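You operate a simulated robot arm through the tools that you are given. There is no shell and no other tool. Be economical: measure what you need, move in short steps, check, and stop when the job is done.

Carry out the task below with a simulated robot arm. There is one attempt and no reset: what you move stays moved.

JOB
Park the coil lift: arm out, down to LOW, locked and switched off.
Fine: the arm comes off the coil before the lift moves; its tape roll goes on the shelf table.

It is judged by the outcome, as a careful person would: the job done as asked, and still so three seconds after it is handed in. It fails if anything else is knocked over, pushed out of place, dropped, spilled or broken.

ROBOT AND FRAMES
A 6-joint arm with a two-finger parallel gripper on a trunk, on a base that drives. Base frame: it is fixed to the floor where the robot stands at the start and does not move with it; the origin is under the middle of the robot, x ahead of it, y to its left, z up. Readings come in m, degrees, newtons and seconds.
Its first joint turns from -166.0 to 166.0 degrees. Places, roughly: lift power knob [0.2, -0.9, 0.9]; lock lever [0.5, -0.3, 0.5]; top of the shelf table [-0.8, 0.5, 0.8]; turns knob [0.3, -0.8, 0.9]. Payload 3.91 kg.
Tool frame: the origin (TCP) lies between the finger pads and is the grasp point; the fingertips stand 0.03 m ahead of it; z points along the fingers, y is the line along which they close. The gripper opens to 0.11 m. The fingers are 0.02 m wide and 0.01 m thick; the gripper's body (0.048 by 0.112 m) begins 0.055 m behind the TCP.
Orientation is that of the tool frame in the base frame, as a unit quaternion [w, x, y, z]. With the fingers straight down and closing along the base's y, the tool's x points along the base's -x, its y along +y and its z along -z.

CONTROLS
- The arm moves only by the tool play_rows. Its argument "commands" is a list of rows, each a list of 7 numbers: the shift along the tool's x, y, z in m, then the turn, a rotation vector about the tool's x, y, z in degrees, then the opening in per cent of the stroke, from 0 (shut) to 100 (fully open). In form: [[tx, ty, tz, wx, wy, wz, jaw], ...]. A call has 1 to 20 rows; each row shifts and turns the commanded pose from where the row before left it, along the tool's axes as they then stand. Each row takes 0.2 s and may step no farther than 0.05 m and 8.6 degrees from the row before; otherwise, or with a gripper value out of range, the whole call is refused. A pose out of reach is approached as far as the arm can. The call stops where the force on the tool passes 40 N (or 10 N more than at its start, if that is more) or the arm is blocked; 0.2 s more then pass. The fingers move at their own pace (about 0.153 m/s each) and stop on an object; they squeeze with about 39 N. The grip force told is the motor's: it shows also when the fingers shut on nothing. Time passes only in rows, and 0.2 s behind the last, so rows that do not move let the fingers close. It gives the time, the measured TCP pose, the force on the tool (base axes), the opening and the grip force at its end, in the units of the frame above (readings bear some noise), with the torque about the TCP (base axes, N m) and any sound that the robot's microphone picked up.
- Cameras (640 x 400 px; columns grow to the right, rows downward): "scene" is now at [0.1862, 0.2199, 1.3261]; the picture's right is [-0.22, -0.97, 0.00], its down [-0.91, 0.21, -0.36] and it looks along [0.35, -0.08, -0.93] (base axes); focal length 214 px, centre (320, 200). "wrist" rides on the gripper at [0.072, 0.017, -0.103] in the tool frame; the picture's right is [-0.23, 0.97, 0.00], its down [-0.76, -0.18, -0.62] and it looks along [-0.61, -0.14, 0.78] (tool axes); focal length 222 px, centre (320, 200). There is no depth. A picture from a camera that has moved, and an enlarged one, comes with that camera's place and axes in the base frame and with its lens.
- get_image(camera): a new picture of that camera. It takes no simulated time.
- base_move(legs): drives the robot by 1 to 6 legs, each [ahead, turn to the left] in m and degrees, along the robot's own axes; the way and the turn of a leg run together, so that a leg with both is an arc; at most 1.5 m and 180 degrees a leg. The arm and the cameras ride along, it lands a little off, and it stops where it bumps. It gives what a move gives.
- pan_tilt(pan, tilt): turns the head with the scene camera to pan (to the left, within 120 degrees either way) and tilt (down, from -29 to 69), counted from straight ahead of the robot. It gives what a move gives.
- close_up(camera, box): a new picture of the part [left, top, right, bottom] of that camera's present view, enlarged. It takes no simulated time.
- sign_off(): hands the job in; it is judged then, once.

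Work in short steps. Places have to be worked out from the pictures, the camera data and where the tool is seen: move nearer, look again, correct. Check each grasp and each placing, and mend what went wrong. You have 120 turns and 98 pictures in all, those below and enlarged ones among them. Open the gripper and draw the arm clear of the work before you hand the job in, unless the task says otherwise; then end with one line.

The tools are called by a JSON object that holds its "method" and its "body". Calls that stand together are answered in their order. play_rows: Moves the arm, as the interface text tells. Its arguments: {"type":"object","properties":{"commands":{"type":"array"}},"required":["commands"]} The other tools are called the same way: base_move (legs) drives the base; pan_tilt (pan, tilt) turns the head that bears the scene camera; get_image (camera) takes a picture; close_up (camera, box) takes an enlarged picture of a part of a camera's view; sign_off () hands the job in.

At the start:

```text
time: 0.0
tcp_pos: [0.1437, -0.4467, 1.3987]
tool_rot: [0.0, 0.0, 1.0, 0.0]
ft_force: [0.3, -0.5, -0.4]
ft_torque: [0.0, -0.01, -0.02]
width: 0.11
finger_force: 0.0
robot x, y, heading: [-0.0018, -0.0016, 0.2]
head pan, tilt: [-12.8, 68.8]
```

scene: 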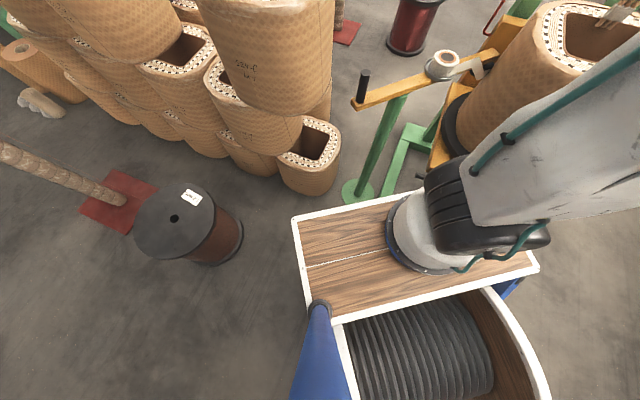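
wrist: 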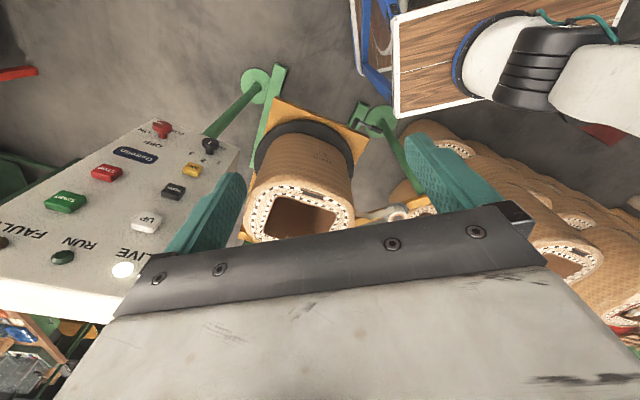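

The wrist view shows a control panel and the coil; the scene view shows a yellow arm with a tape roll. I'll look to the right with the head and enlarge the panel.

{"method": "close_up", "body": {"camera": "wrist", "box": [0, 90, 320, 290]}}

{"method": "pan_tilt", "body": {"pan": -55, "tilt": 40}}

{"method": "get_image", "body": {"camera": "scene"}}

```text
2.00 times, centred on (160, 190) of wrist
camera zoom: at [0.0728, -0.4309, 1.502], right [0.23, 0.97, 0.0], down [0.76, -0.18, 0.62], along [0.61, -0.14, -0.78], focal length 444 px, centre (640, 220)
```

zoom: 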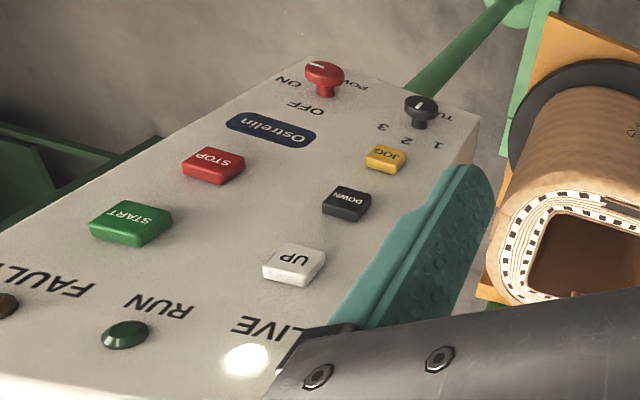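

```text
time: 1.1
tcp_pos: [0.144, -0.4487, 1.3982]
tool_rot: [0.0, 0.0, 1.0, 0.0]
ft_force: [0.0, -1.3, -0.5]
ft_torque: [0.0, -0.01, -0.05]
width: 0.11
finger_force: 0.1
robot x, y, heading: [-0.0001, -0.0015, 0.0]
head pan, tilt: [-55.0, 40.0]
```

```text
94 pictures are left
camera scene: at [0.1805, 0.1628, 1.3622], right [-0.82, -0.57, 0.0], down [-0.37, 0.53, -0.77], along [0.44, -0.63, -0.64], focal length 214 px, centre (320, 200)
```

scene: 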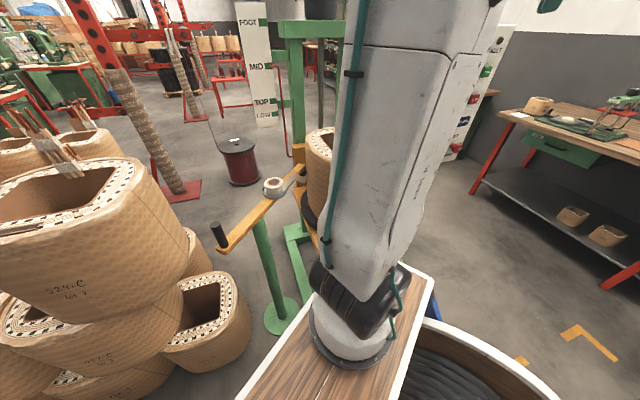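

The arm hides part of the view; there is a level board and the yellow arm with a tape roll. I enlarge these.

{"method": "close_up", "body": {"camera": "scene", "box": [210, 0, 350, 130]}}

{"method": "close_up", "body": {"camera": "scene", "box": [200, 130, 340, 260]}}

{"method": "pan_tilt", "body": {"pan": -85, "tilt": 25}}

{"method": "get_image", "body": {"camera": "scene"}}

```text
3.08 times, centred on (280, 65) of scene
camera zoom: at [0.1805, 0.1628, 1.3622], right [-0.82, -0.57, 0.0], down [-0.37, 0.53, -0.77], along [0.44, -0.63, -0.64], focal length 660 px, centre (443, 615)
```

zoom: 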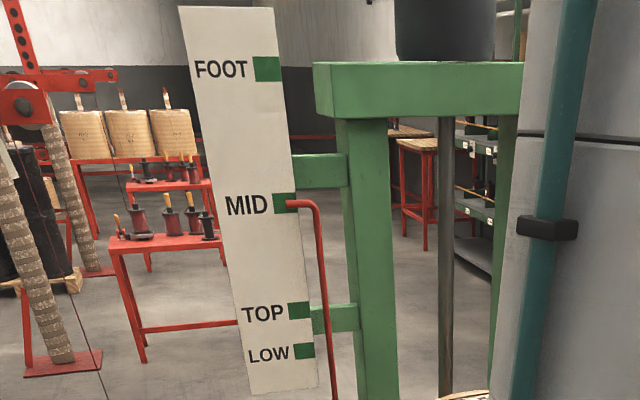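

```text
3.08 times, centred on (270, 195) of scene
camera zoom: at [0.1805, 0.1628, 1.3622], right [-0.82, -0.57, 0.0], down [-0.37, 0.53, -0.77], along [0.44, -0.63, -0.64], focal length 660 px, centre (474, 215)
```

zoom: 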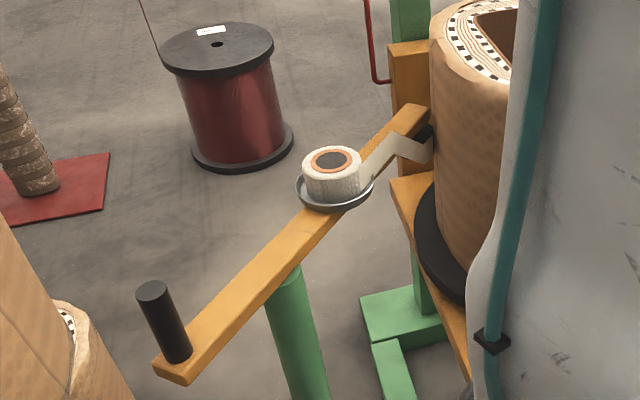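

```text
time: 2.0
tcp_pos: [0.1438, -0.4485, 1.3991]
tool_rot: [0.0, 0.0, 1.0, 0.0]
ft_force: [-0.8, 0.6, -0.4]
ft_torque: [0.01, -0.03, -0.02]
width: 0.1101
finger_force: 0.0
robot x, y, heading: [0.0002, -0.0027, -0.3]
head pan, tilt: [-85.0, 25.0]
```

```text
91 pictures are left
camera scene: at [0.1398, 0.1406, 1.3855], right [-1.0, -0.09, 0.0], down [-0.04, 0.42, -0.91], along [0.08, -0.9, -0.42], focal length 214 px, centre (320, 200)
```

scene: 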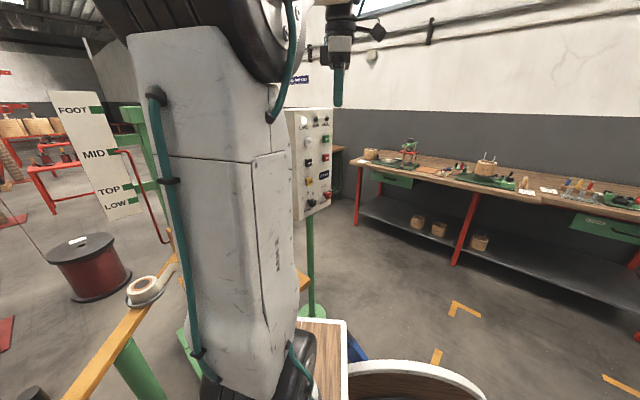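

The roll seems to sit near [0.69,-0.27,0.89] on the yellow arm, and the panel faces the robot. I move the wrist camera to look at the roll and arm squarely, staying high.

{"method": "play_rows", "body": {"commands": [[-0.04, 0.04, 0, 0, 0, 0, 100], [-0.04, 0.04, 0, 0, 0, 0, 100], [-0.04, 0.04, 0, 0, 0, 0, 100], [-0.04, 0.04, 0, 0, 0, 0, 100], [-0.03, 0.03, 0, 0, 0, 0, 100]]}}

{"method": "get_image", "body": {"camera": "wrist"}}

{"method": "get_image", "body": {"camera": "scene"}}

```text
refused: row 1 steps farther than a row can; nothing moved
```

```text
90 pictures are left
camera wrist: at [0.0728, -0.4309, 1.502], right [0.23, 0.97, 0.0], down [0.76, -0.18, 0.62], along [0.61, -0.14, -0.78], focal length 222 px, centre (320, 200)
```

wrist: 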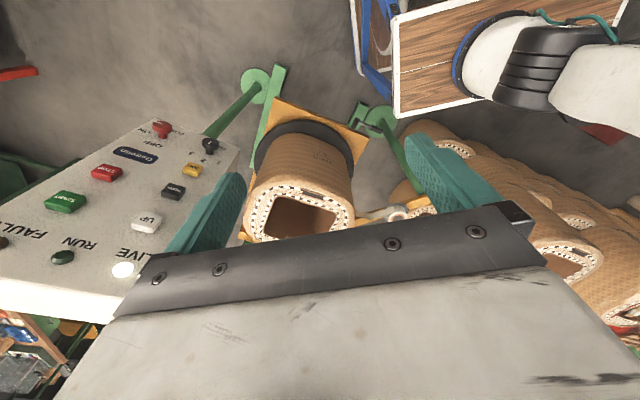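

```text
89 pictures are left
camera scene: at [0.1398, 0.1406, 1.3855], right [-1.0, -0.09, 0.0], down [-0.04, 0.42, -0.91], along [0.08, -0.9, -0.42], focal length 214 px, centre (320, 200)
```

scene: 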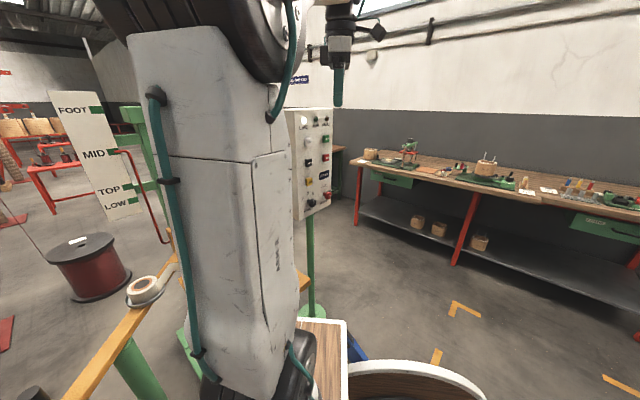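

A diagonal step was too long; I repeat with shorter rows.

{"method": "play_rows", "body": {"commands": [[-0.03, 0.03, 0, 0, 0, 0, 100], [-0.03, 0.03, 0, 0, 0, 0, 100], [-0.03, 0.03, 0, 0, 0, 0, 100], [-0.03, 0.03, 0, 0, 0, 0, 100], [-0.03, 0.03, 0, 0, 0, 0, 100], [-0.03, 0.03, 0, 0, 0, 0, 100]]}}

{"method": "get_image", "body": {"camera": "wrist"}}

{"method": "get_image", "body": {"camera": "scene"}}

```text
time: 3.4
tcp_pos: [0.328, -0.2831, 1.386]
tool_rot: [-0.009, 0.0, 1.0, 0.02]
ft_force: [1.2, 0.0, -0.6]
ft_torque: [-0.01, 0.04, 0.0]
width: 0.1099
finger_force: 0.1
robot x, y, heading: [-0.0022, -0.0013, -0.0]
head pan, tilt: [-85.0, 25.0]
```

```text
88 pictures are left
camera wrist: at [0.2597, -0.2693, 1.49], right [0.23, 0.97, 0.04], down [0.77, -0.2, 0.6], along [0.59, -0.11, -0.8], focal length 222 px, centre (320, 200)
```

wrist: 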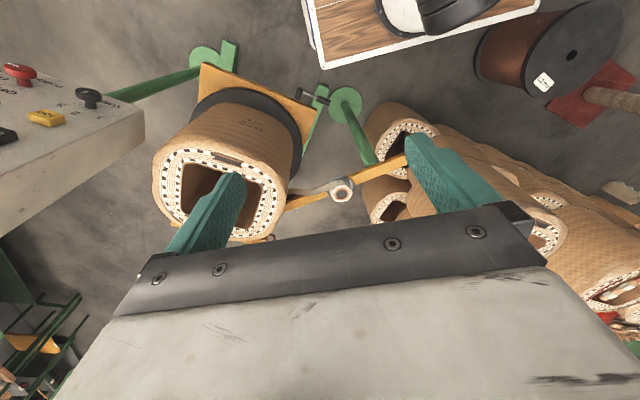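

```text
87 pictures are left
camera scene: at [0.1257, 0.1417, 1.379], right [-1.0, 0.07, 0.0], down [0.03, 0.48, -0.87], along [-0.06, -0.87, -0.49], focal length 214 px, centre (320, 200)
```

scene: 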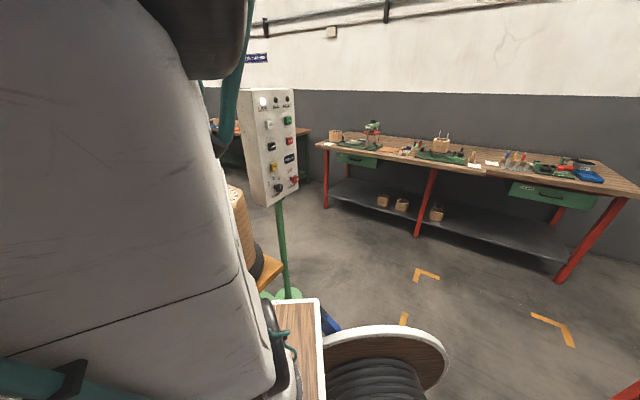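

Now the panel is open to the scene camera, and the roll, the yellow arm and the lock lever (black, at the stand's foot) show in the wrist view. I enlarge them.

{"method": "close_up", "body": {"camera": "scene", "box": [230, 80, 320, 210]}}

{"method": "close_up", "body": {"camera": "wrist", "box": [240, 70, 440, 240]}}

```text
3.08 times, centred on (275, 145) of scene
camera zoom: at [0.1257, 0.1417, 1.379], right [-1.0, 0.07, 0.0], down [0.03, 0.48, -0.87], along [-0.06, -0.87, -0.49], focal length 660 px, centre (458, 369)
```

zoom: 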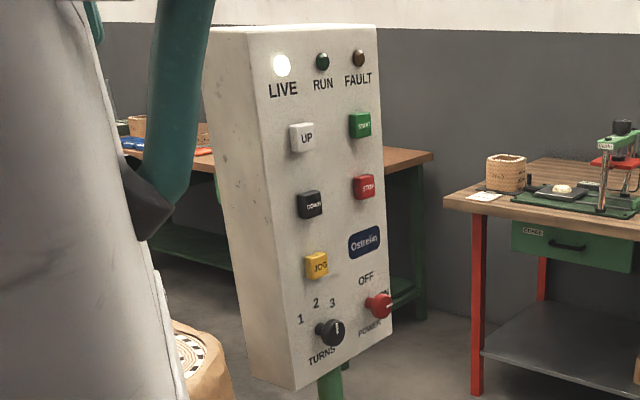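

```text
2.35 times, centred on (340, 155) of wrist
camera zoom: at [0.2597, -0.2693, 1.49], right [0.23, 0.97, 0.04], down [0.77, -0.2, 0.6], along [0.59, -0.11, -0.8], focal length 523 px, centre (273, 306)
```

zoom: 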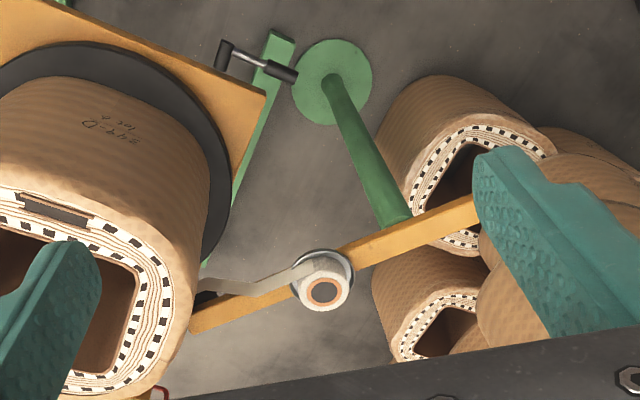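

The arm's tip touches the coil with the roll dish between tip and post; the lock is a crank at the stand. I turn the head to view the yellow arm from the other side.

{"method": "pan_tilt", "body": {"pan": -20, "tilt": 45}}

{"method": "get_image", "body": {"camera": "scene"}}

```text
time: 4.8
tcp_pos: [0.3241, -0.267, 1.3955]
tool_rot: [0.0, -0.001, 1.0, 0.0]
ft_force: [0.5, 0.1, 0.5]
ft_torque: [-0.07, 0.06, -0.02]
width: 0.11
finger_force: 0.1
robot x, y, heading: [-0.0031, 0.0019, -0.3]
head pan, tilt: [-20.0, 45.0]
```

```text
84 pictures are left
camera scene: at [0.1782, 0.1664, 1.3554], right [-0.82, -0.57, 0.0], down [-0.4, 0.58, -0.71], along [0.41, -0.59, -0.7], focal length 214 px, centre (320, 200)
```

scene: 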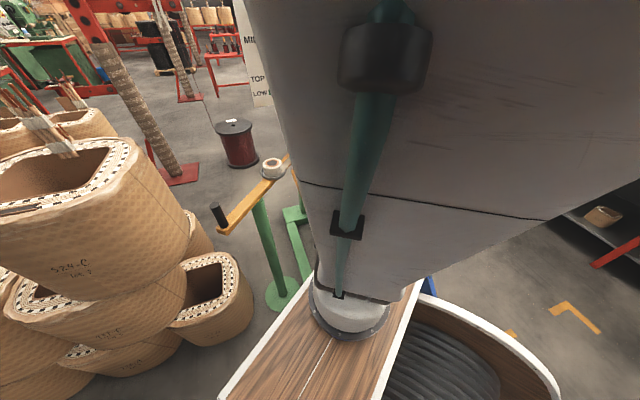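

The view direction does not match the reported pan, perhaps because it still moves; I test with another pan.

{"method": "pan_tilt", "body": {"pan": 10, "tilt": 45}}

{"method": "get_image", "body": {"camera": "scene"}}

```text
time: 5.8
tcp_pos: [0.3232, -0.269, 1.3957]
tool_rot: [0.0, 0.0, 1.0, 0.001]
ft_force: [-0.3, 0.3, 0.1]
ft_torque: [0.02, 0.03, 0.01]
width: 0.1101
finger_force: 0.0
robot x, y, heading: [-0.0016, -0.004, -0.3]
head pan, tilt: [10.0, 45.0]
```

```text
83 pictures are left
camera scene: at [0.1807, 0.1687, 1.3534], right [-0.79, -0.61, 0.0], down [-0.44, 0.57, -0.69], along [0.42, -0.55, -0.72], focal length 214 px, centre (320, 200)
```

scene: 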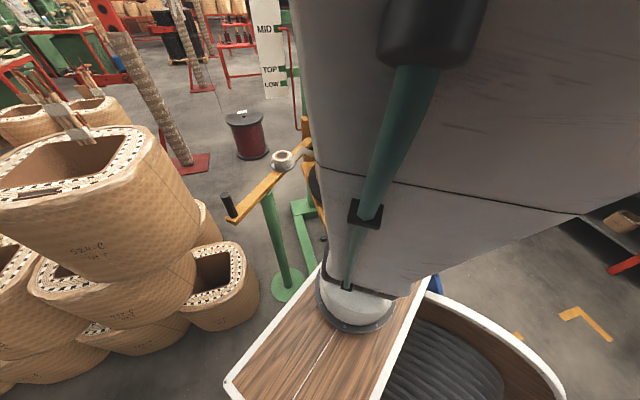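

The head seems to lean against the arm's elbow. I move the TCP outward toward a spot above the roll, high.

{"method": "play_rows", "body": {"commands": [[-0.045, 0, 0.01, 0, 0, 0, 100], [-0.045, 0, 0.01, 0, 0, 0, 100], [-0.045, 0, 0.01, 0, 0, 0, 100], [-0.045, 0, 0.01, 0, 0, 0, 100], [-0.02, 0, 0.01, 0, 0, 0, 100]]}}

{"method": "get_image", "body": {"camera": "wrist"}}

{"method": "get_image", "body": {"camera": "scene"}}

```text
time: 7.0
tcp_pos: [0.524, -0.2671, 1.3502]
tool_rot: [0.001, -0.001, 1.0, 0.001]
ft_force: [0.4, -0.4, 0.3]
ft_torque: [0.0, -0.02, -0.02]
width: 0.1103
finger_force: 0.0
robot x, y, heading: [0.0031, -0.0004, 0.0]
head pan, tilt: [10.0, 45.0]
```

```text
82 pictures are left
camera wrist: at [0.4528, -0.2492, 1.453], right [0.23, 0.97, 0.0], down [0.76, -0.18, 0.62], along [0.61, -0.14, -0.78], focal length 222 px, centre (320, 200)
```

wrist: 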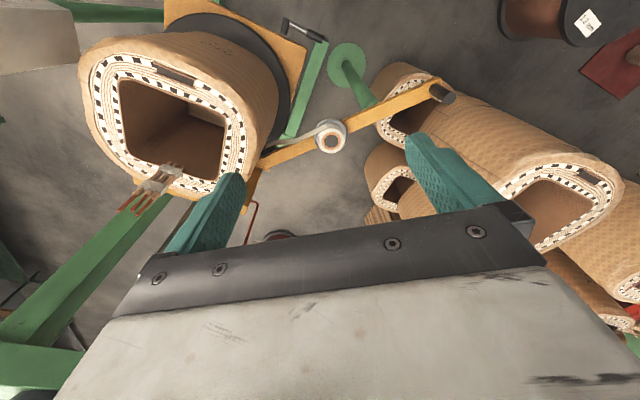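

```text
81 pictures are left
camera scene: at [0.2115, 0.2466, 1.355], right [0.17, -0.98, 0.0], down [-0.7, -0.12, -0.71], along [0.7, 0.12, -0.71], focal length 214 px, centre (320, 200)
```

scene: 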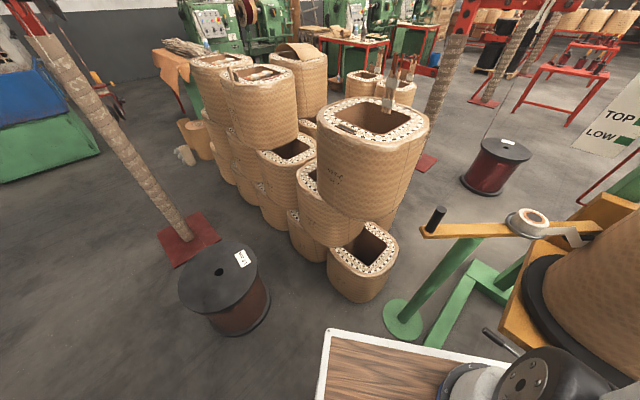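

The head is free and the view good: roll about [0.70,-0.277,0.89], handle peg about [0.643,-0.005,0.905]. I enlarge the arm, tip and lock crank.

{"method": "close_up", "body": {"camera": "scene", "box": [400, 180, 640, 380]}}

{"method": "close_up", "body": {"camera": "wrist", "box": [220, 60, 470, 220]}}

{"method": "pan_tilt", "body": {"pan": -35, "tilt": 40}}

{"method": "get_image", "body": {"camera": "scene"}}

```text
2.00 times, centred on (520, 280) of scene
camera zoom: at [0.2115, 0.2466, 1.355], right [0.17, -0.98, 0.0], down [-0.7, -0.12, -0.71], along [0.7, 0.12, -0.71], focal length 429 px, centre (-80, 40)
```

zoom: 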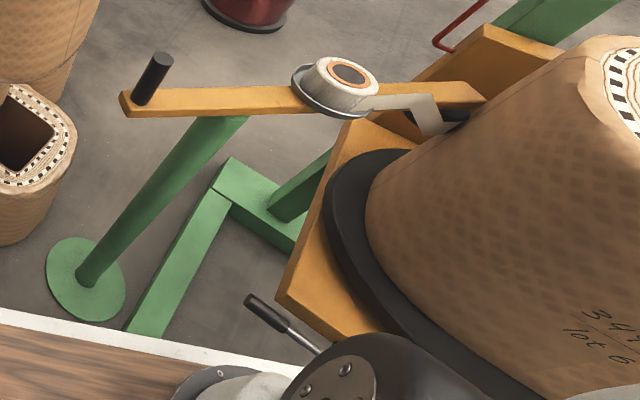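

```text
2.50 times, centred on (345, 140) of wrist
camera zoom: at [0.4528, -0.2492, 1.453], right [0.23, 0.97, 0.0], down [0.76, -0.18, 0.62], along [0.61, -0.14, -0.78], focal length 555 px, centre (258, 350)
```

zoom: 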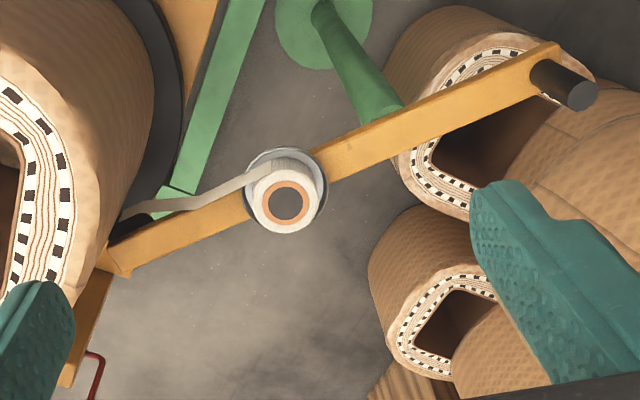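

```text
time: 8.1
tcp_pos: [0.524, -0.2656, 1.3508]
tool_rot: [0.0, 0.001, 1.0, 0.0]
ft_force: [-0.5, -0.3, -0.8]
ft_torque: [-0.03, 0.0, 0.03]
width: 0.1098
finger_force: 0.1
robot x, y, heading: [-0.0026, -0.0042, -0.0]
head pan, tilt: [-35.0, 40.0]
```

```text
78 pictures are left
camera scene: at [0.2014, 0.1837, 1.3622], right [-0.57, -0.82, 0.0], down [-0.53, 0.37, -0.77], along [0.63, -0.44, -0.64], focal length 214 px, centre (320, 200)
```

scene: 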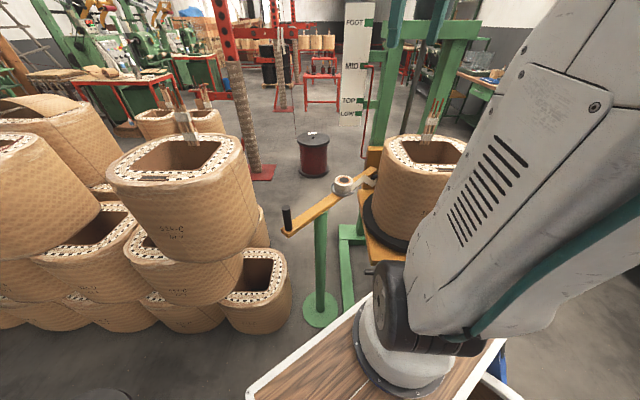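

The swing must bring the handle toward the robot (tip off the coil toward +x), so I want more room. I look left-behind before backing up, to see the shelf table too.

{"method": "pan_tilt", "body": {"pan": 120, "tilt": 40}}

{"method": "get_image", "body": {"camera": "scene"}}

{"method": "pan_tilt", "body": {"pan": -120, "tilt": 50}}

{"method": "get_image", "body": {"camera": "scene"}}

```text
time: 10.5
tcp_pos: [0.523, -0.2662, 1.3502]
tool_rot: [0.0, -0.001, 1.0, 0.0]
ft_force: [-0.2, 0.4, -0.1]
ft_torque: [0.03, 0.02, -0.02]
width: 0.11
finger_force: 0.2
robot x, y, heading: [-0.0009, -0.004, 0.1]
head pan, tilt: [120.0, 40.0]
```

```text
77 pictures are left
camera scene: at [0.0892, 0.306, 1.3622], right [0.87, 0.5, 0.0], down [0.32, -0.56, -0.77], along [-0.38, 0.66, -0.64], focal length 214 px, centre (320, 200)
```

scene: 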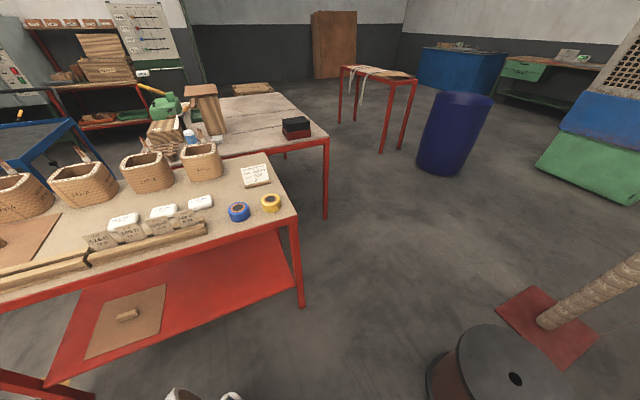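

```text
time: 13.9
tcp_pos: [0.5231, -0.2673, 1.3507]
tool_rot: [0.0, 0.001, 1.0, 0.0]
ft_force: [-0.6, 0.2, 0.0]
ft_torque: [-0.01, 0.02, 0.04]
width: 0.11
finger_force: 0.0
robot x, y, heading: [0.0002, 0.0007, 0.1]
head pan, tilt: [-120.0, 50.0]
```

```text
76 pictures are left
camera scene: at [0.0932, 0.1657, 1.348], right [-0.87, 0.5, 0.0], down [0.38, 0.66, -0.64], along [-0.32, -0.56, -0.77], focal length 214 px, centre (320, 200)
```

scene: 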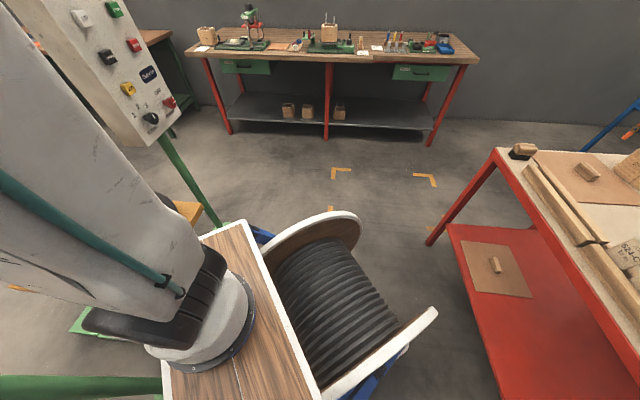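

Behind is clear for about 0.3 m (table edge ~0.65 m away). I back up 0.2 m for working room on the handle.

{"method": "base_move", "body": {"legs": [[-0.2, 0]]}}

{"method": "pan_tilt", "body": {"pan": -20, "tilt": 40}}

{"method": "get_image", "body": {"camera": "scene"}}

{"method": "get_image", "body": {"camera": "wrist"}}

```text
time: 15.4
tcp_pos: [0.3245, -0.2676, 1.3493]
tool_rot: [0.0, -0.001, 1.0, 0.0]
ft_force: [-0.2, -0.8, 0.6]
ft_torque: [0.0, -0.01, 0.02]
width: 0.11
finger_force: 0.0
robot x, y, heading: [-0.1997, -0.0021, -0.2]
head pan, tilt: [-120.0, 50.0]
```

```text
time: 17.2
tcp_pos: [0.3241, -0.267, 1.3512]
tool_rot: [0.0, -0.001, 1.0, 0.0]
ft_force: [0.0, 0.1, 0.1]
ft_torque: [-0.03, -0.01, 0.01]
width: 0.1101
finger_force: 0.0
robot x, y, heading: [-0.2002, -0.0015, 0.0]
head pan, tilt: [-20.0, 40.0]
```

```text
75 pictures are left
camera scene: at [0.0116, 0.2033, 1.3622], right [-0.34, -0.94, 0.0], down [-0.6, 0.22, -0.77], along [0.72, -0.26, -0.64], focal length 214 px, centre (320, 200)
```

scene: 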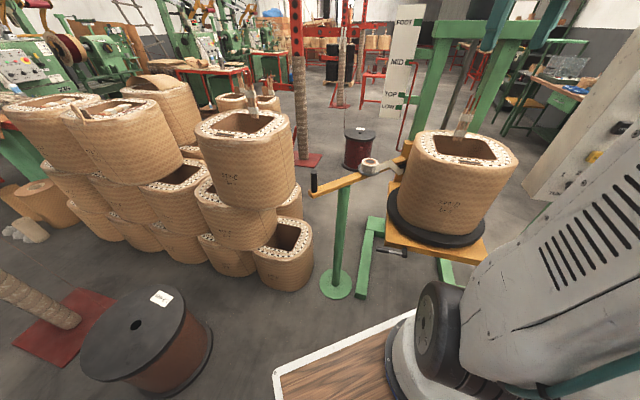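

```text
74 pictures are left
camera wrist: at [0.253, -0.2494, 1.4529], right [0.23, 0.97, 0.0], down [0.76, -0.18, 0.62], along [0.61, -0.14, -0.78], focal length 222 px, centre (320, 200)
```

wrist: 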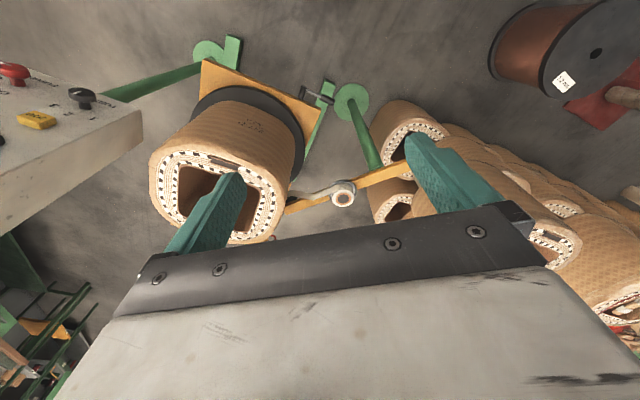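

Working room is good now. I move above and just short of the handle to locate it precisely.

{"method": "play_rows", "body": {"commands": [[-0.03, 0.0263, 0.02, 0, 0, 0, 100], [-0.03, 0.0263, 0.02, 0, 0, 0, 100], [-0.03, 0.0263, 0.02, 0, 0, 0, 100], [-0.03, 0.0263, 0.02, 0, 0, 0, 100], [-0.03, 0.0263, 0.02, 0, 0, 0, 50], [-0.03, 0.0263, 0.02, 0, 0, 0, 0], [-0.03, 0.0263, 0.02, 0, 0, 0, 0], [-0.03, 0.0263, 0.02, 0, 0, 0, 0], [-0.03, 0.0263, 0.02, 0, 0, 0, 0], [-0.03, 0.0263, 0.02, 0, 0, 0, 0]]}}

{"method": "get_image", "body": {"camera": "wrist"}}

{"method": "get_image", "body": {"camera": "scene"}}

```text
time: 19.4
tcp_pos: [0.6188, -0.0023, 1.1513]
tool_rot: [0.001, -0.001, 1.0, 0.0]
ft_force: [-1.4, -0.9, -0.8]
ft_torque: [0.03, -0.03, 0.04]
width: 0.0
finger_force: 37.4
robot x, y, heading: [-0.2002, -0.0047, 0.0]
head pan, tilt: [-20.0, 40.0]
```

```text
73 pictures are left
camera wrist: at [0.5478, 0.0151, 1.2532], right [0.23, 0.97, 0.0], down [0.76, -0.18, 0.62], along [0.61, -0.14, -0.78], focal length 222 px, centre (320, 200)
```

wrist: 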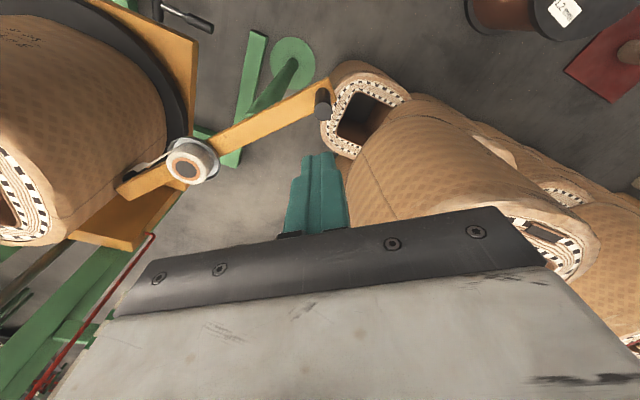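

```text
72 pictures are left
camera scene: at [0.0112, 0.2032, 1.3623], right [-0.34, -0.94, 0.0], down [-0.6, 0.22, -0.77], along [0.72, -0.26, -0.64], focal length 214 px, centre (320, 200)
```

scene: 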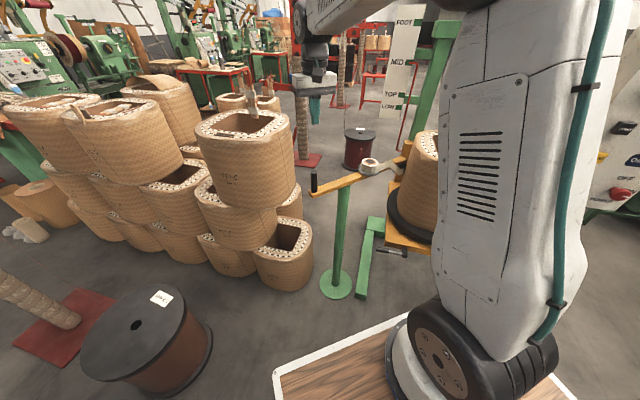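

The peg stands at about [0.637,-0.001], z 0.865–0.935; the pivot near [0.664,-0.133]. With the fingers shut I go down on its far (+x) side.

{"method": "play_rows", "body": {"commands": [[-0.035, 0, 0, 0, 0, 0, 0], [-0.033, 0, 0, 0, 0, 0, 0], [0, 0, 0.045, 0, 0, 0, 0], [0, 0, 0.045, 0, 0, 0, 0], [0, 0, 0.045, 0, 0, 0, 0], [0, 0, 0.045, 0, 0, 0, 0]]}}

{"method": "get_image", "body": {"camera": "wrist"}}

{"method": "close_up", "body": {"camera": "scene", "box": [260, 110, 440, 230]}}

```text
time: 20.8
tcp_pos: [0.6901, -0.0056, 0.9709]
tool_rot: [0.001, -0.001, 1.0, 0.0]
ft_force: [-0.7, 0.4, 0.4]
ft_torque: [0.02, 0.0, 0.01]
width: 0.0
finger_force: 38.1
robot x, y, heading: [-0.1986, -0.0016, -0.1]
head pan, tilt: [-20.0, 40.0]
```

```text
71 pictures are left
camera wrist: at [0.6195, 0.0115, 1.0738], right [0.23, 0.97, 0.0], down [0.76, -0.18, 0.62], along [0.61, -0.14, -0.78], focal length 222 px, centre (320, 200)
```

wrist: 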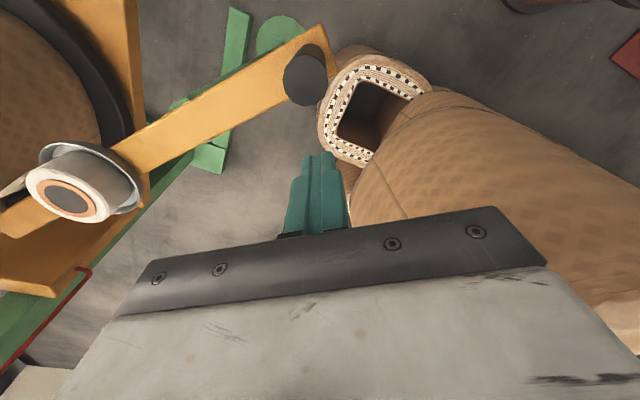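

```text
3.33 times, centred on (350, 170) of scene
camera zoom: at [0.0113, 0.2034, 1.3623], right [-0.34, -0.94, 0.0], down [-0.6, 0.22, -0.77], along [0.72, -0.26, -0.64], focal length 715 px, centre (220, 300)
```

zoom: 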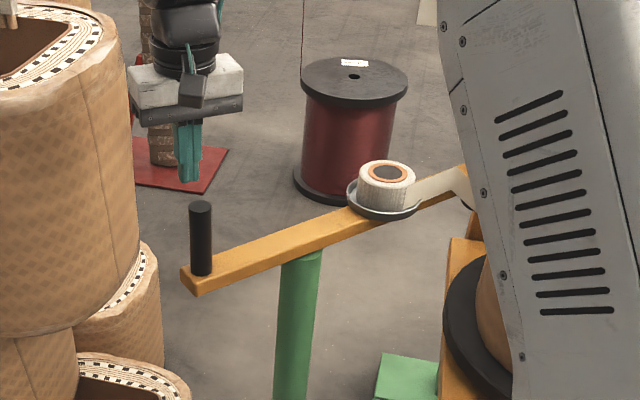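

The peg is where I put it. I go down 0.05 m, then draw it toward the robot along its arc by the first 13 degrees.

{"method": "play_rows", "body": {"commands": [[0, 0.008, 0.025, 0, 0, 0, 0], [0, 0, 0.025, 0, 0, 0, 0], [0.02, 0, 0, 0, 0, 0, 0], [0.012, 0, 0, 0, 0, 0, 0], [0.01, 0, 0, 0, 0, 0, 0], [0.01, -0.002, 0, 0, 0, 0, 0], [0.01, -0.002, 0, 0, 0, 0, 0]]}}

{"method": "get_image", "body": {"camera": "wrist"}}

```text
time: 22.4
tcp_pos: [0.6288, 0.0023, 0.9197]
tool_rot: [-0.001, -0.001, 1.0, 0.0]
ft_force: [8.0, -2.9, 0.1]
ft_torque: [0.01, 0.08, 0.13]
width: 0.0001
finger_force: 38.0
robot x, y, heading: [-0.2008, -0.001, 0.4]
head pan, tilt: [-20.0, 40.0]
```

```text
69 pictures are left
camera wrist: at [0.5588, 0.0186, 1.0219], right [0.22, 0.97, 0.0], down [0.76, -0.18, 0.62], along [0.61, -0.14, -0.78], focal length 222 px, centre (320, 200)
```

wrist: 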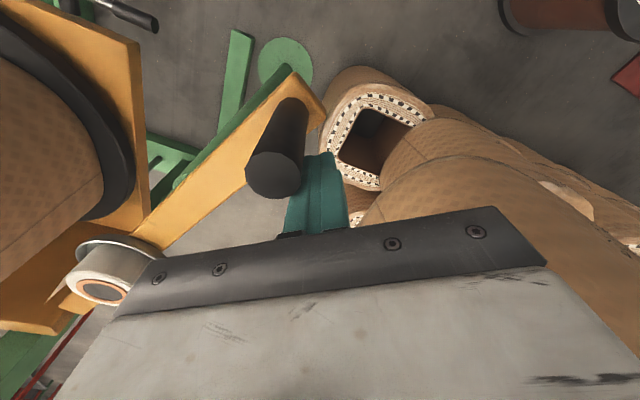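

The handle follows with about 8 N. I go on along the arc.

{"method": "play_rows", "body": {"commands": [[0.011, -0.005, 0, 0, 0, 0, 0], [0.011, -0.005, 0, 0, 0, 0, 0], [0.011, -0.005, 0, 0, 0, 0, 0], [0.01, -0.007, 0, 0, 0, 0, 0], [0.01, -0.007, 0, 0, 0, 0, 0], [0.009, -0.008, 0, 0, 0, 0, 0]]}}

{"method": "get_image", "body": {"camera": "wrist"}}

{"method": "get_image", "body": {"camera": "scene"}}

```text
time: 23.8
tcp_pos: [0.5691, -0.0367, 0.9209]
tool_rot: [-0.001, 0.0, 1.0, 0.0]
ft_force: [0.5, 0.2, 0.1]
ft_torque: [0.02, 0.01, -0.01]
width: 0.0
finger_force: 38.0
robot x, y, heading: [-0.2006, -0.0019, 0.1]
head pan, tilt: [-20.0, 40.0]
```

```text
68 pictures are left
camera wrist: at [0.4977, -0.0192, 1.0235], right [0.23, 0.97, 0.0], down [0.76, -0.18, 0.62], along [0.61, -0.14, -0.78], focal length 222 px, centre (320, 200)
```

wrist: 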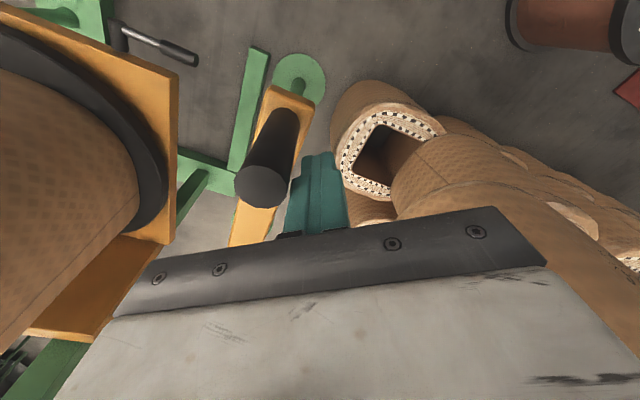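

```text
67 pictures are left
camera scene: at [0.0117, 0.2034, 1.3622], right [-0.34, -0.94, 0.0], down [-0.6, 0.22, -0.77], along [0.72, -0.26, -0.64], focal length 214 px, centre (320, 200)
```

scene: 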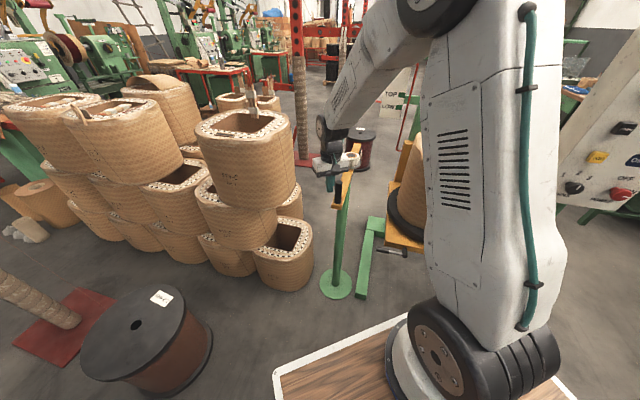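

The arm has turned about 45 degrees; the pad is well off the coil. I bring it a bit further, to about 65.

{"method": "play_rows", "body": {"commands": [[0.008, -0.009, 0, 0, 0, 0, 0], [0.008, -0.009, 0, 0, 0, 0, 0], [0.007, -0.009, 0, 0, 0, 0, 0], [0.005, -0.01, 0, 0, 0, 0, 0], [0.004, -0.01, 0, 0, 0, 0, 0]]}}

{"method": "get_image", "body": {"camera": "wrist"}}

```text
time: 24.2
tcp_pos: [0.5674, -0.0373, 0.9213]
tool_rot: [0.005, -0.004, 1.0, 0.001]
ft_force: [8.9, 9.4, -6.0]
ft_torque: [-0.02, 0.09, 0.03]
width: 0.0
finger_force: 37.3
robot x, y, heading: [-0.2048, -0.0027, 0.1]
head pan, tilt: [-20.0, 40.0]
stopped in row 1: the force on the tool passed its limit at 53 N (the readings are from after the stop); the commanded pose is now the measured one
```

```text
66 pictures are left
camera wrist: at [0.496, -0.0198, 1.0235], right [0.22, 0.98, 0.0], down [0.76, -0.17, 0.63], along [0.62, -0.14, -0.78], focal length 222 px, centre (320, 200)
```

wrist: 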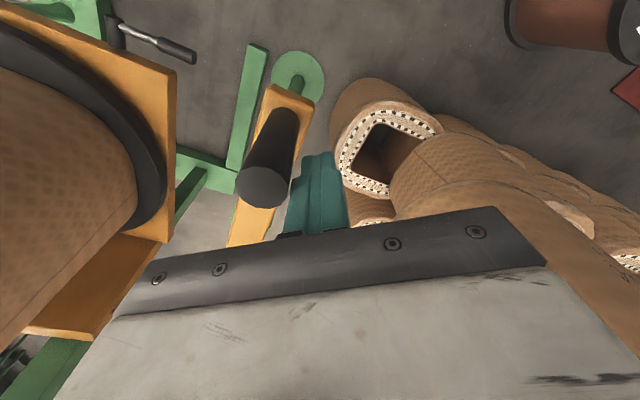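

A hard stop at about 45 degrees: the arm is fully out. I back away from the peg and rise, then look at the roll.

{"method": "play_rows", "body": {"commands": [[-0.012, 0.012, 0, 0, 0, 0, 0], [0, 0, -0.045, 0, 0, 0, 0], [0, 0, -0.045, 0, 0, 0, 0], [0, 0, -0.045, 0, 0, 0, 50], [0, -0.04, -0.025, 0, 0, 0, 100], [0, -0.045, 0, 0, 0, 0, 100], [0, -0.045, 0, 0, 0, 0, 100]]}}

{"method": "get_image", "body": {"camera": "wrist"}}

{"method": "get_image", "body": {"camera": "scene"}}

```text
time: 25.8
tcp_pos: [0.5817, -0.1547, 1.0833]
tool_rot: [0.006, -0.003, 1.0, 0.001]
ft_force: [0.7, 0.7, 0.7]
ft_torque: [-0.05, 0.0, -0.01]
width: 0.1096
finger_force: 0.1
robot x, y, heading: [-0.2013, -0.0012, 0.1]
head pan, tilt: [-20.0, 40.0]
```

```text
65 pictures are left
camera wrist: at [0.5097, -0.1383, 1.1845], right [0.22, 0.98, 0.0], down [0.76, -0.17, 0.63], along [0.62, -0.14, -0.78], focal length 222 px, centre (320, 200)
```

wrist: 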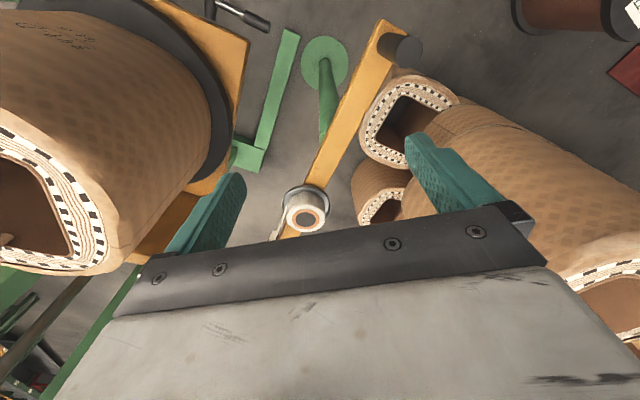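

```text
64 pictures are left
camera scene: at [0.0112, 0.2042, 1.3622], right [-0.34, -0.94, 0.0], down [-0.6, 0.22, -0.77], along [0.72, -0.26, -0.64], focal length 214 px, centre (320, 200)
```

scene: 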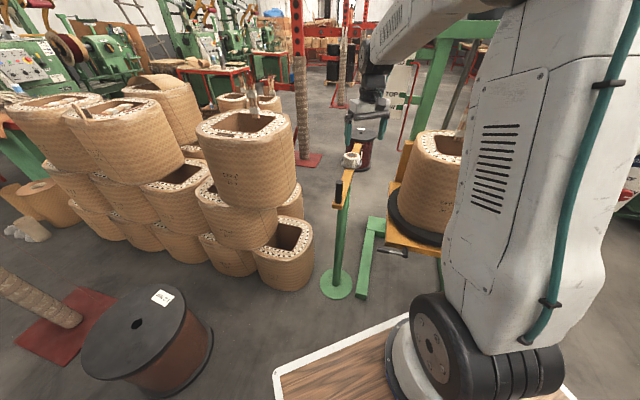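

Roll now at about [0.768,-0.222], tail trailing toward the tip on the coil side. I turn the tool 59° so the fingers close along the bar, clear of the tail, and move above the roll.

{"method": "play_rows", "body": {"commands": [[0, 0, 0, 0, 0, -8.43, 100], [0, 0, 0, 0, 0, -8.43, 100], [0, 0, 0, 0, 0, -8.43, 100], [0, 0, 0, 0, 0, -8.43, 100], [0, 0, 0, 0, 0, -8.43, 100], [0, 0, 0, 0, 0, -8.43, 100], [0, 0, 0, 0, 0, -8.43, 100], [-0.0077, -0.0388, 0.004, 0, 0, 0, 100], [-0.0077, -0.0388, 0.004, 0, 0, 0, 100], [-0.0077, -0.0388, 0.004, 0, 0, 0, 100], [-0.0077, -0.0388, 0.004, 0, 0, 0, 100], [-0.0077, -0.0388, 0.004, 0, 0, 0, 100]]}}

{"method": "get_image", "body": {"camera": "wrist"}}

{"method": "close_up", "body": {"camera": "scene", "box": [310, 90, 430, 220]}}

```text
time: 28.4
tcp_pos: [0.7662, -0.2234, 1.0649]
tool_rot: [0.006, -0.495, 0.869, -0.002]
ft_force: [-0.3, -1.0, 1.2]
ft_torque: [0.0, -0.01, 0.0]
width: 0.1102
finger_force: 0.1
robot x, y, heading: [-0.1979, -0.0003, 0.2]
head pan, tilt: [-20.0, 40.0]
```

```text
63 pictures are left
camera wrist: at [0.7156, -0.2764, 1.1659], right [-0.72, 0.69, -0.01], down [0.53, 0.56, 0.63], along [0.44, 0.45, -0.78], focal length 222 px, centre (320, 200)
```

wrist: 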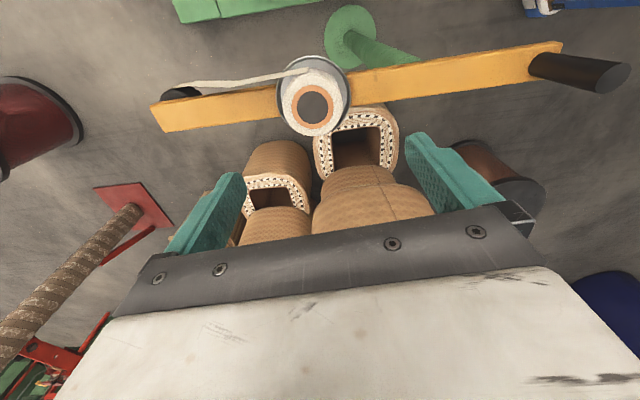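

```text
3.08 times, centred on (370, 155) of scene
camera zoom: at [0.0108, 0.204, 1.3623], right [-0.34, -0.94, 0.0], down [-0.6, 0.22, -0.77], along [0.72, -0.26, -0.64], focal length 660 px, centre (166, 338)
```

zoom: 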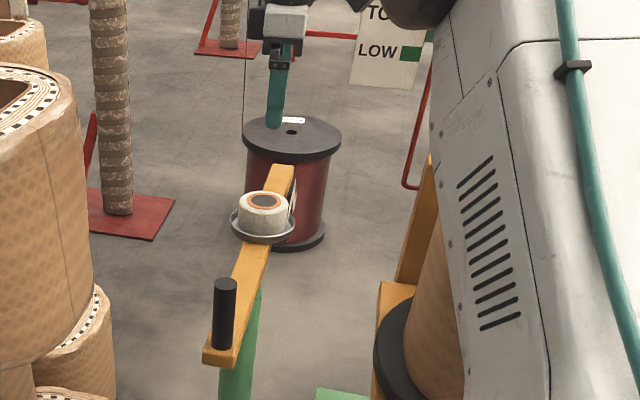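

The roll (about 0.07 m across, top at z≈0.902) is centred at about [0.774,-0.229]. I descend to TCP z 0.905 so the tips stay above the dish rim.

{"method": "play_rows", "body": {"commands": [[0.001, -0.0095, 0.03, 0, 0, 0, 100], [0, 0, 0.045, 0, 0, 0, 100], [0, 0, 0.045, 0, 0, 0, 100], [0, 0, 0.02, 0, 0, 0, 100], [0, 0, 0.02, 0, 0, 0, 100]]}}

{"method": "get_image", "body": {"camera": "wrist"}}

{"method": "close_up", "body": {"camera": "scene", "box": [310, 90, 430, 220]}}

```text
time: 29.6
tcp_pos: [0.7739, -0.2271, 0.9048]
tool_rot: [0.004, -0.495, 0.869, -0.001]
ft_force: [-0.5, 0.5, 0.9]
ft_torque: [0.01, 0.01, -0.02]
width: 0.11
finger_force: 0.1
robot x, y, heading: [-0.2007, -0.0018, 0.1]
head pan, tilt: [-20.0, 40.0]
```

```text
61 pictures are left
camera wrist: at [0.7232, -0.2812, 1.0062], right [-0.72, 0.69, -0.01], down [0.54, 0.56, 0.63], along [0.44, 0.45, -0.78], focal length 222 px, centre (320, 200)
```

wrist: 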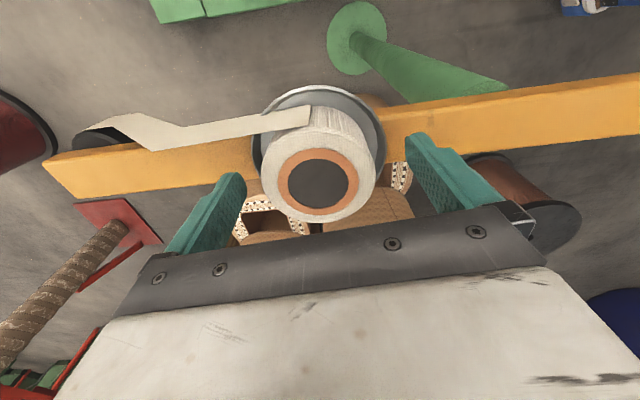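

```text
3.08 times, centred on (370, 155) of scene
camera zoom: at [0.0112, 0.2039, 1.3622], right [-0.34, -0.94, 0.0], down [-0.6, 0.22, -0.77], along [0.72, -0.26, -0.64], focal length 660 px, centre (166, 338)
```

zoom: 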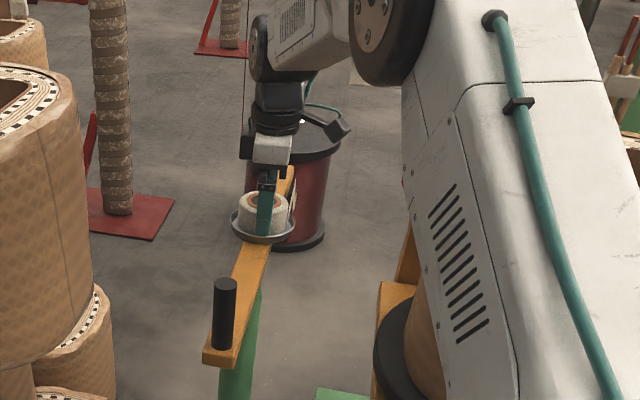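

The fingers straddle the roll evenly, with the tail clear of both. I close and check.

{"method": "play_rows", "body": {"commands": [[0, 0, 0, 0, 0, 0, 40], [0, 0, 0, 0, 0, 0, 40], [0, 0, 0, 0, 0, 0, 40], [0, 0, 0, 0, 0, 0, 40]]}}

{"method": "get_image", "body": {"camera": "wrist"}}

```text
time: 30.6
tcp_pos: [0.7738, -0.228, 0.9037]
tool_rot: [0.004, -0.495, 0.869, -0.001]
ft_force: [-0.1, -0.9, 0.4]
ft_torque: [-0.02, 0.02, 0.01]
width: 0.0707
finger_force: 38.5
robot x, y, heading: [-0.198, 0.0003, 0.2]
head pan, tilt: [-20.0, 40.0]
```

```text
59 pictures are left
camera wrist: at [0.7233, -0.2813, 1.0061], right [-0.72, 0.69, -0.01], down [0.54, 0.56, 0.63], along [0.44, 0.45, -0.78], focal length 222 px, centre (320, 200)
```

wrist: 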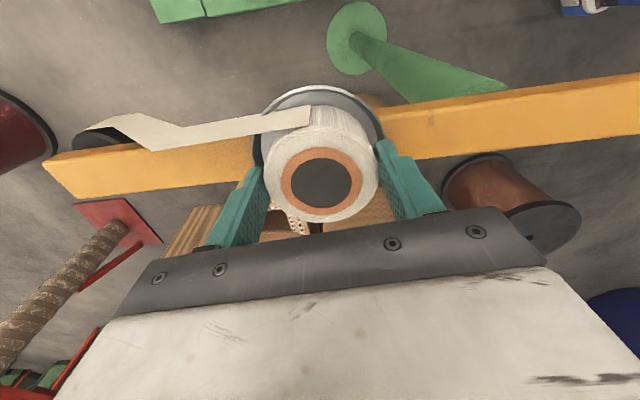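

Gripped at 0.071 m width. I lift slowly straight up and check the tail.

{"method": "play_rows", "body": {"commands": [[0, 0, -0.01, 0, 0, 0, 40], [0, 0, -0.02, 0, 0, 0, 40], [0, 0, -0.02, 0, 0, 0, 40], [0, 0, -0.02, 0, 0, 0, 40]]}}

{"method": "get_image", "body": {"camera": "wrist"}}

{"method": "close_up", "body": {"camera": "scene", "box": [310, 90, 430, 220]}}

```text
time: 31.6
tcp_pos: [0.7728, -0.2271, 0.9735]
tool_rot: [0.005, -0.494, 0.869, -0.001]
ft_force: [0.2, 0.0, -1.0]
ft_torque: [0.01, -0.01, 0.0]
width: 0.0705
finger_force: 39.1
robot x, y, heading: [-0.1955, -0.0017, 0.2]
head pan, tilt: [-20.0, 40.0]
```

```text
58 pictures are left
camera wrist: at [0.7219, -0.2815, 1.0754], right [-0.72, 0.69, -0.01], down [0.54, 0.56, 0.63], along [0.44, 0.45, -0.78], focal length 222 px, centre (320, 200)
```

wrist: 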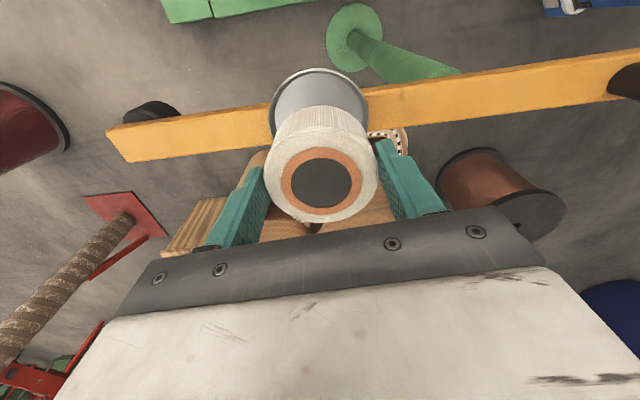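

```text
3.08 times, centred on (370, 155) of scene
camera zoom: at [0.0116, 0.2038, 1.3622], right [-0.34, -0.94, 0.0], down [-0.6, 0.22, -0.77], along [0.72, -0.26, -0.64], focal length 660 px, centre (166, 338)
```

zoom: 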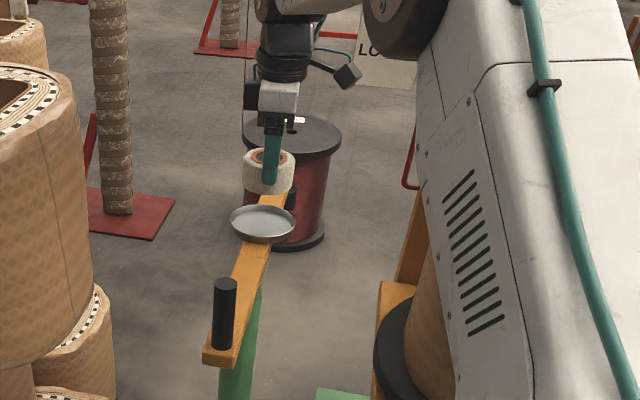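

The roll came off cleanly with its tail; the dish stays. I raise it and draw it back toward the robot before driving.

{"method": "play_rows", "body": {"commands": [[0, 0, -0.05, 0, 0, 0, 40], [0, 0, -0.05, 0, 0, 0, 40], [0, 0, -0.05, 0, 0, 0, 40], [0, 0, -0.05, 0, 0, 0, 40], [0.0217, 0.0297, -0.011, 0, 0, 0, 40], [0.0217, 0.0297, -0.011, 0, 0, 0, 40], [0.0217, 0.0297, -0.011, 0, 0, 0, 40], [0.0217, 0.0297, -0.011, 0, 0, 0, 40], [0.0217, 0.0297, -0.011, 0, 0, 0, 40], [0.0217, 0.0297, -0.011, 0, 0, 0, 40], [0.0217, 0.0297, -0.011, 0, 0, 0, 40], [0.0217, 0.0297, -0.011, 0, 0, 0, 40], [0.0217, 0.0297, -0.011, 0, 0, 0, 40], [0.0217, 0.0297, -0.011, 0, 0, 0, 40], [0.0217, 0.0297, -0.011, 0, 0, 0, 40]]}}

{"method": "base_move", "body": {"legs": [[0.1, 0], [0, 60]]}}

{"method": "pan_tilt", "body": {"pan": 40, "tilt": 45}}

{"method": "get_image", "body": {"camera": "scene"}}

```text
time: 34.8
tcp_pos: [0.3722, -0.2688, 1.2898]
tool_rot: [0.005, -0.495, 0.869, -0.001]
ft_force: [1.1, -0.3, -1.1]
ft_torque: [-0.02, 0.04, 0.02]
width: 0.0708
finger_force: 38.3
robot x, y, heading: [-0.2017, -0.003, 0.3]
head pan, tilt: [-20.0, 40.0]
```

```text
time: 38.6
tcp_pos: [0.4214, 0.354, 1.2893]
tool_rot: [-0.004, 0.861, -0.509, -0.002]
ft_force: [0.2, 0.1, -1.2]
ft_torque: [-0.01, -0.02, -0.01]
width: 0.0705
finger_force: 38.8
robot x, y, heading: [-0.1034, -0.0017, 59.6]
head pan, tilt: [-20.0, 40.0]
```

```text
time: 39.9
tcp_pos: [0.4208, 0.3554, 1.2891]
tool_rot: [-0.005, 0.86, -0.509, -0.001]
ft_force: [-0.8, 0.6, -0.7]
ft_torque: [0.02, 0.0, 0.01]
width: 0.0704
finger_force: 38.4
robot x, y, heading: [-0.0974, -0.0046, 59.6]
head pan, tilt: [40.0, 45.0]
```

```text
56 pictures are left
camera scene: at [-0.2482, 0.3089, 1.355], right [0.99, 0.17, 0.0], down [0.12, -0.7, -0.71], along [-0.12, 0.7, -0.71], focal length 214 px, centre (320, 200)
```

scene: 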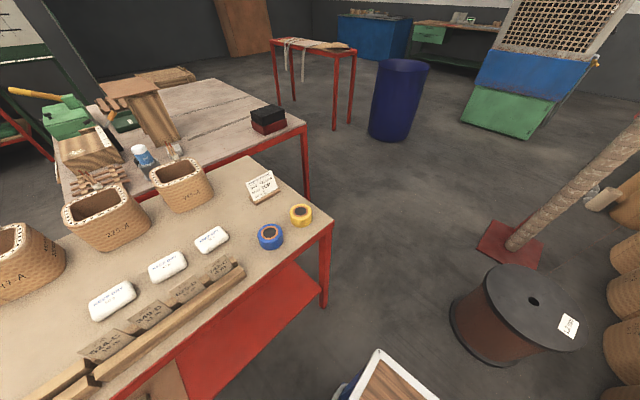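

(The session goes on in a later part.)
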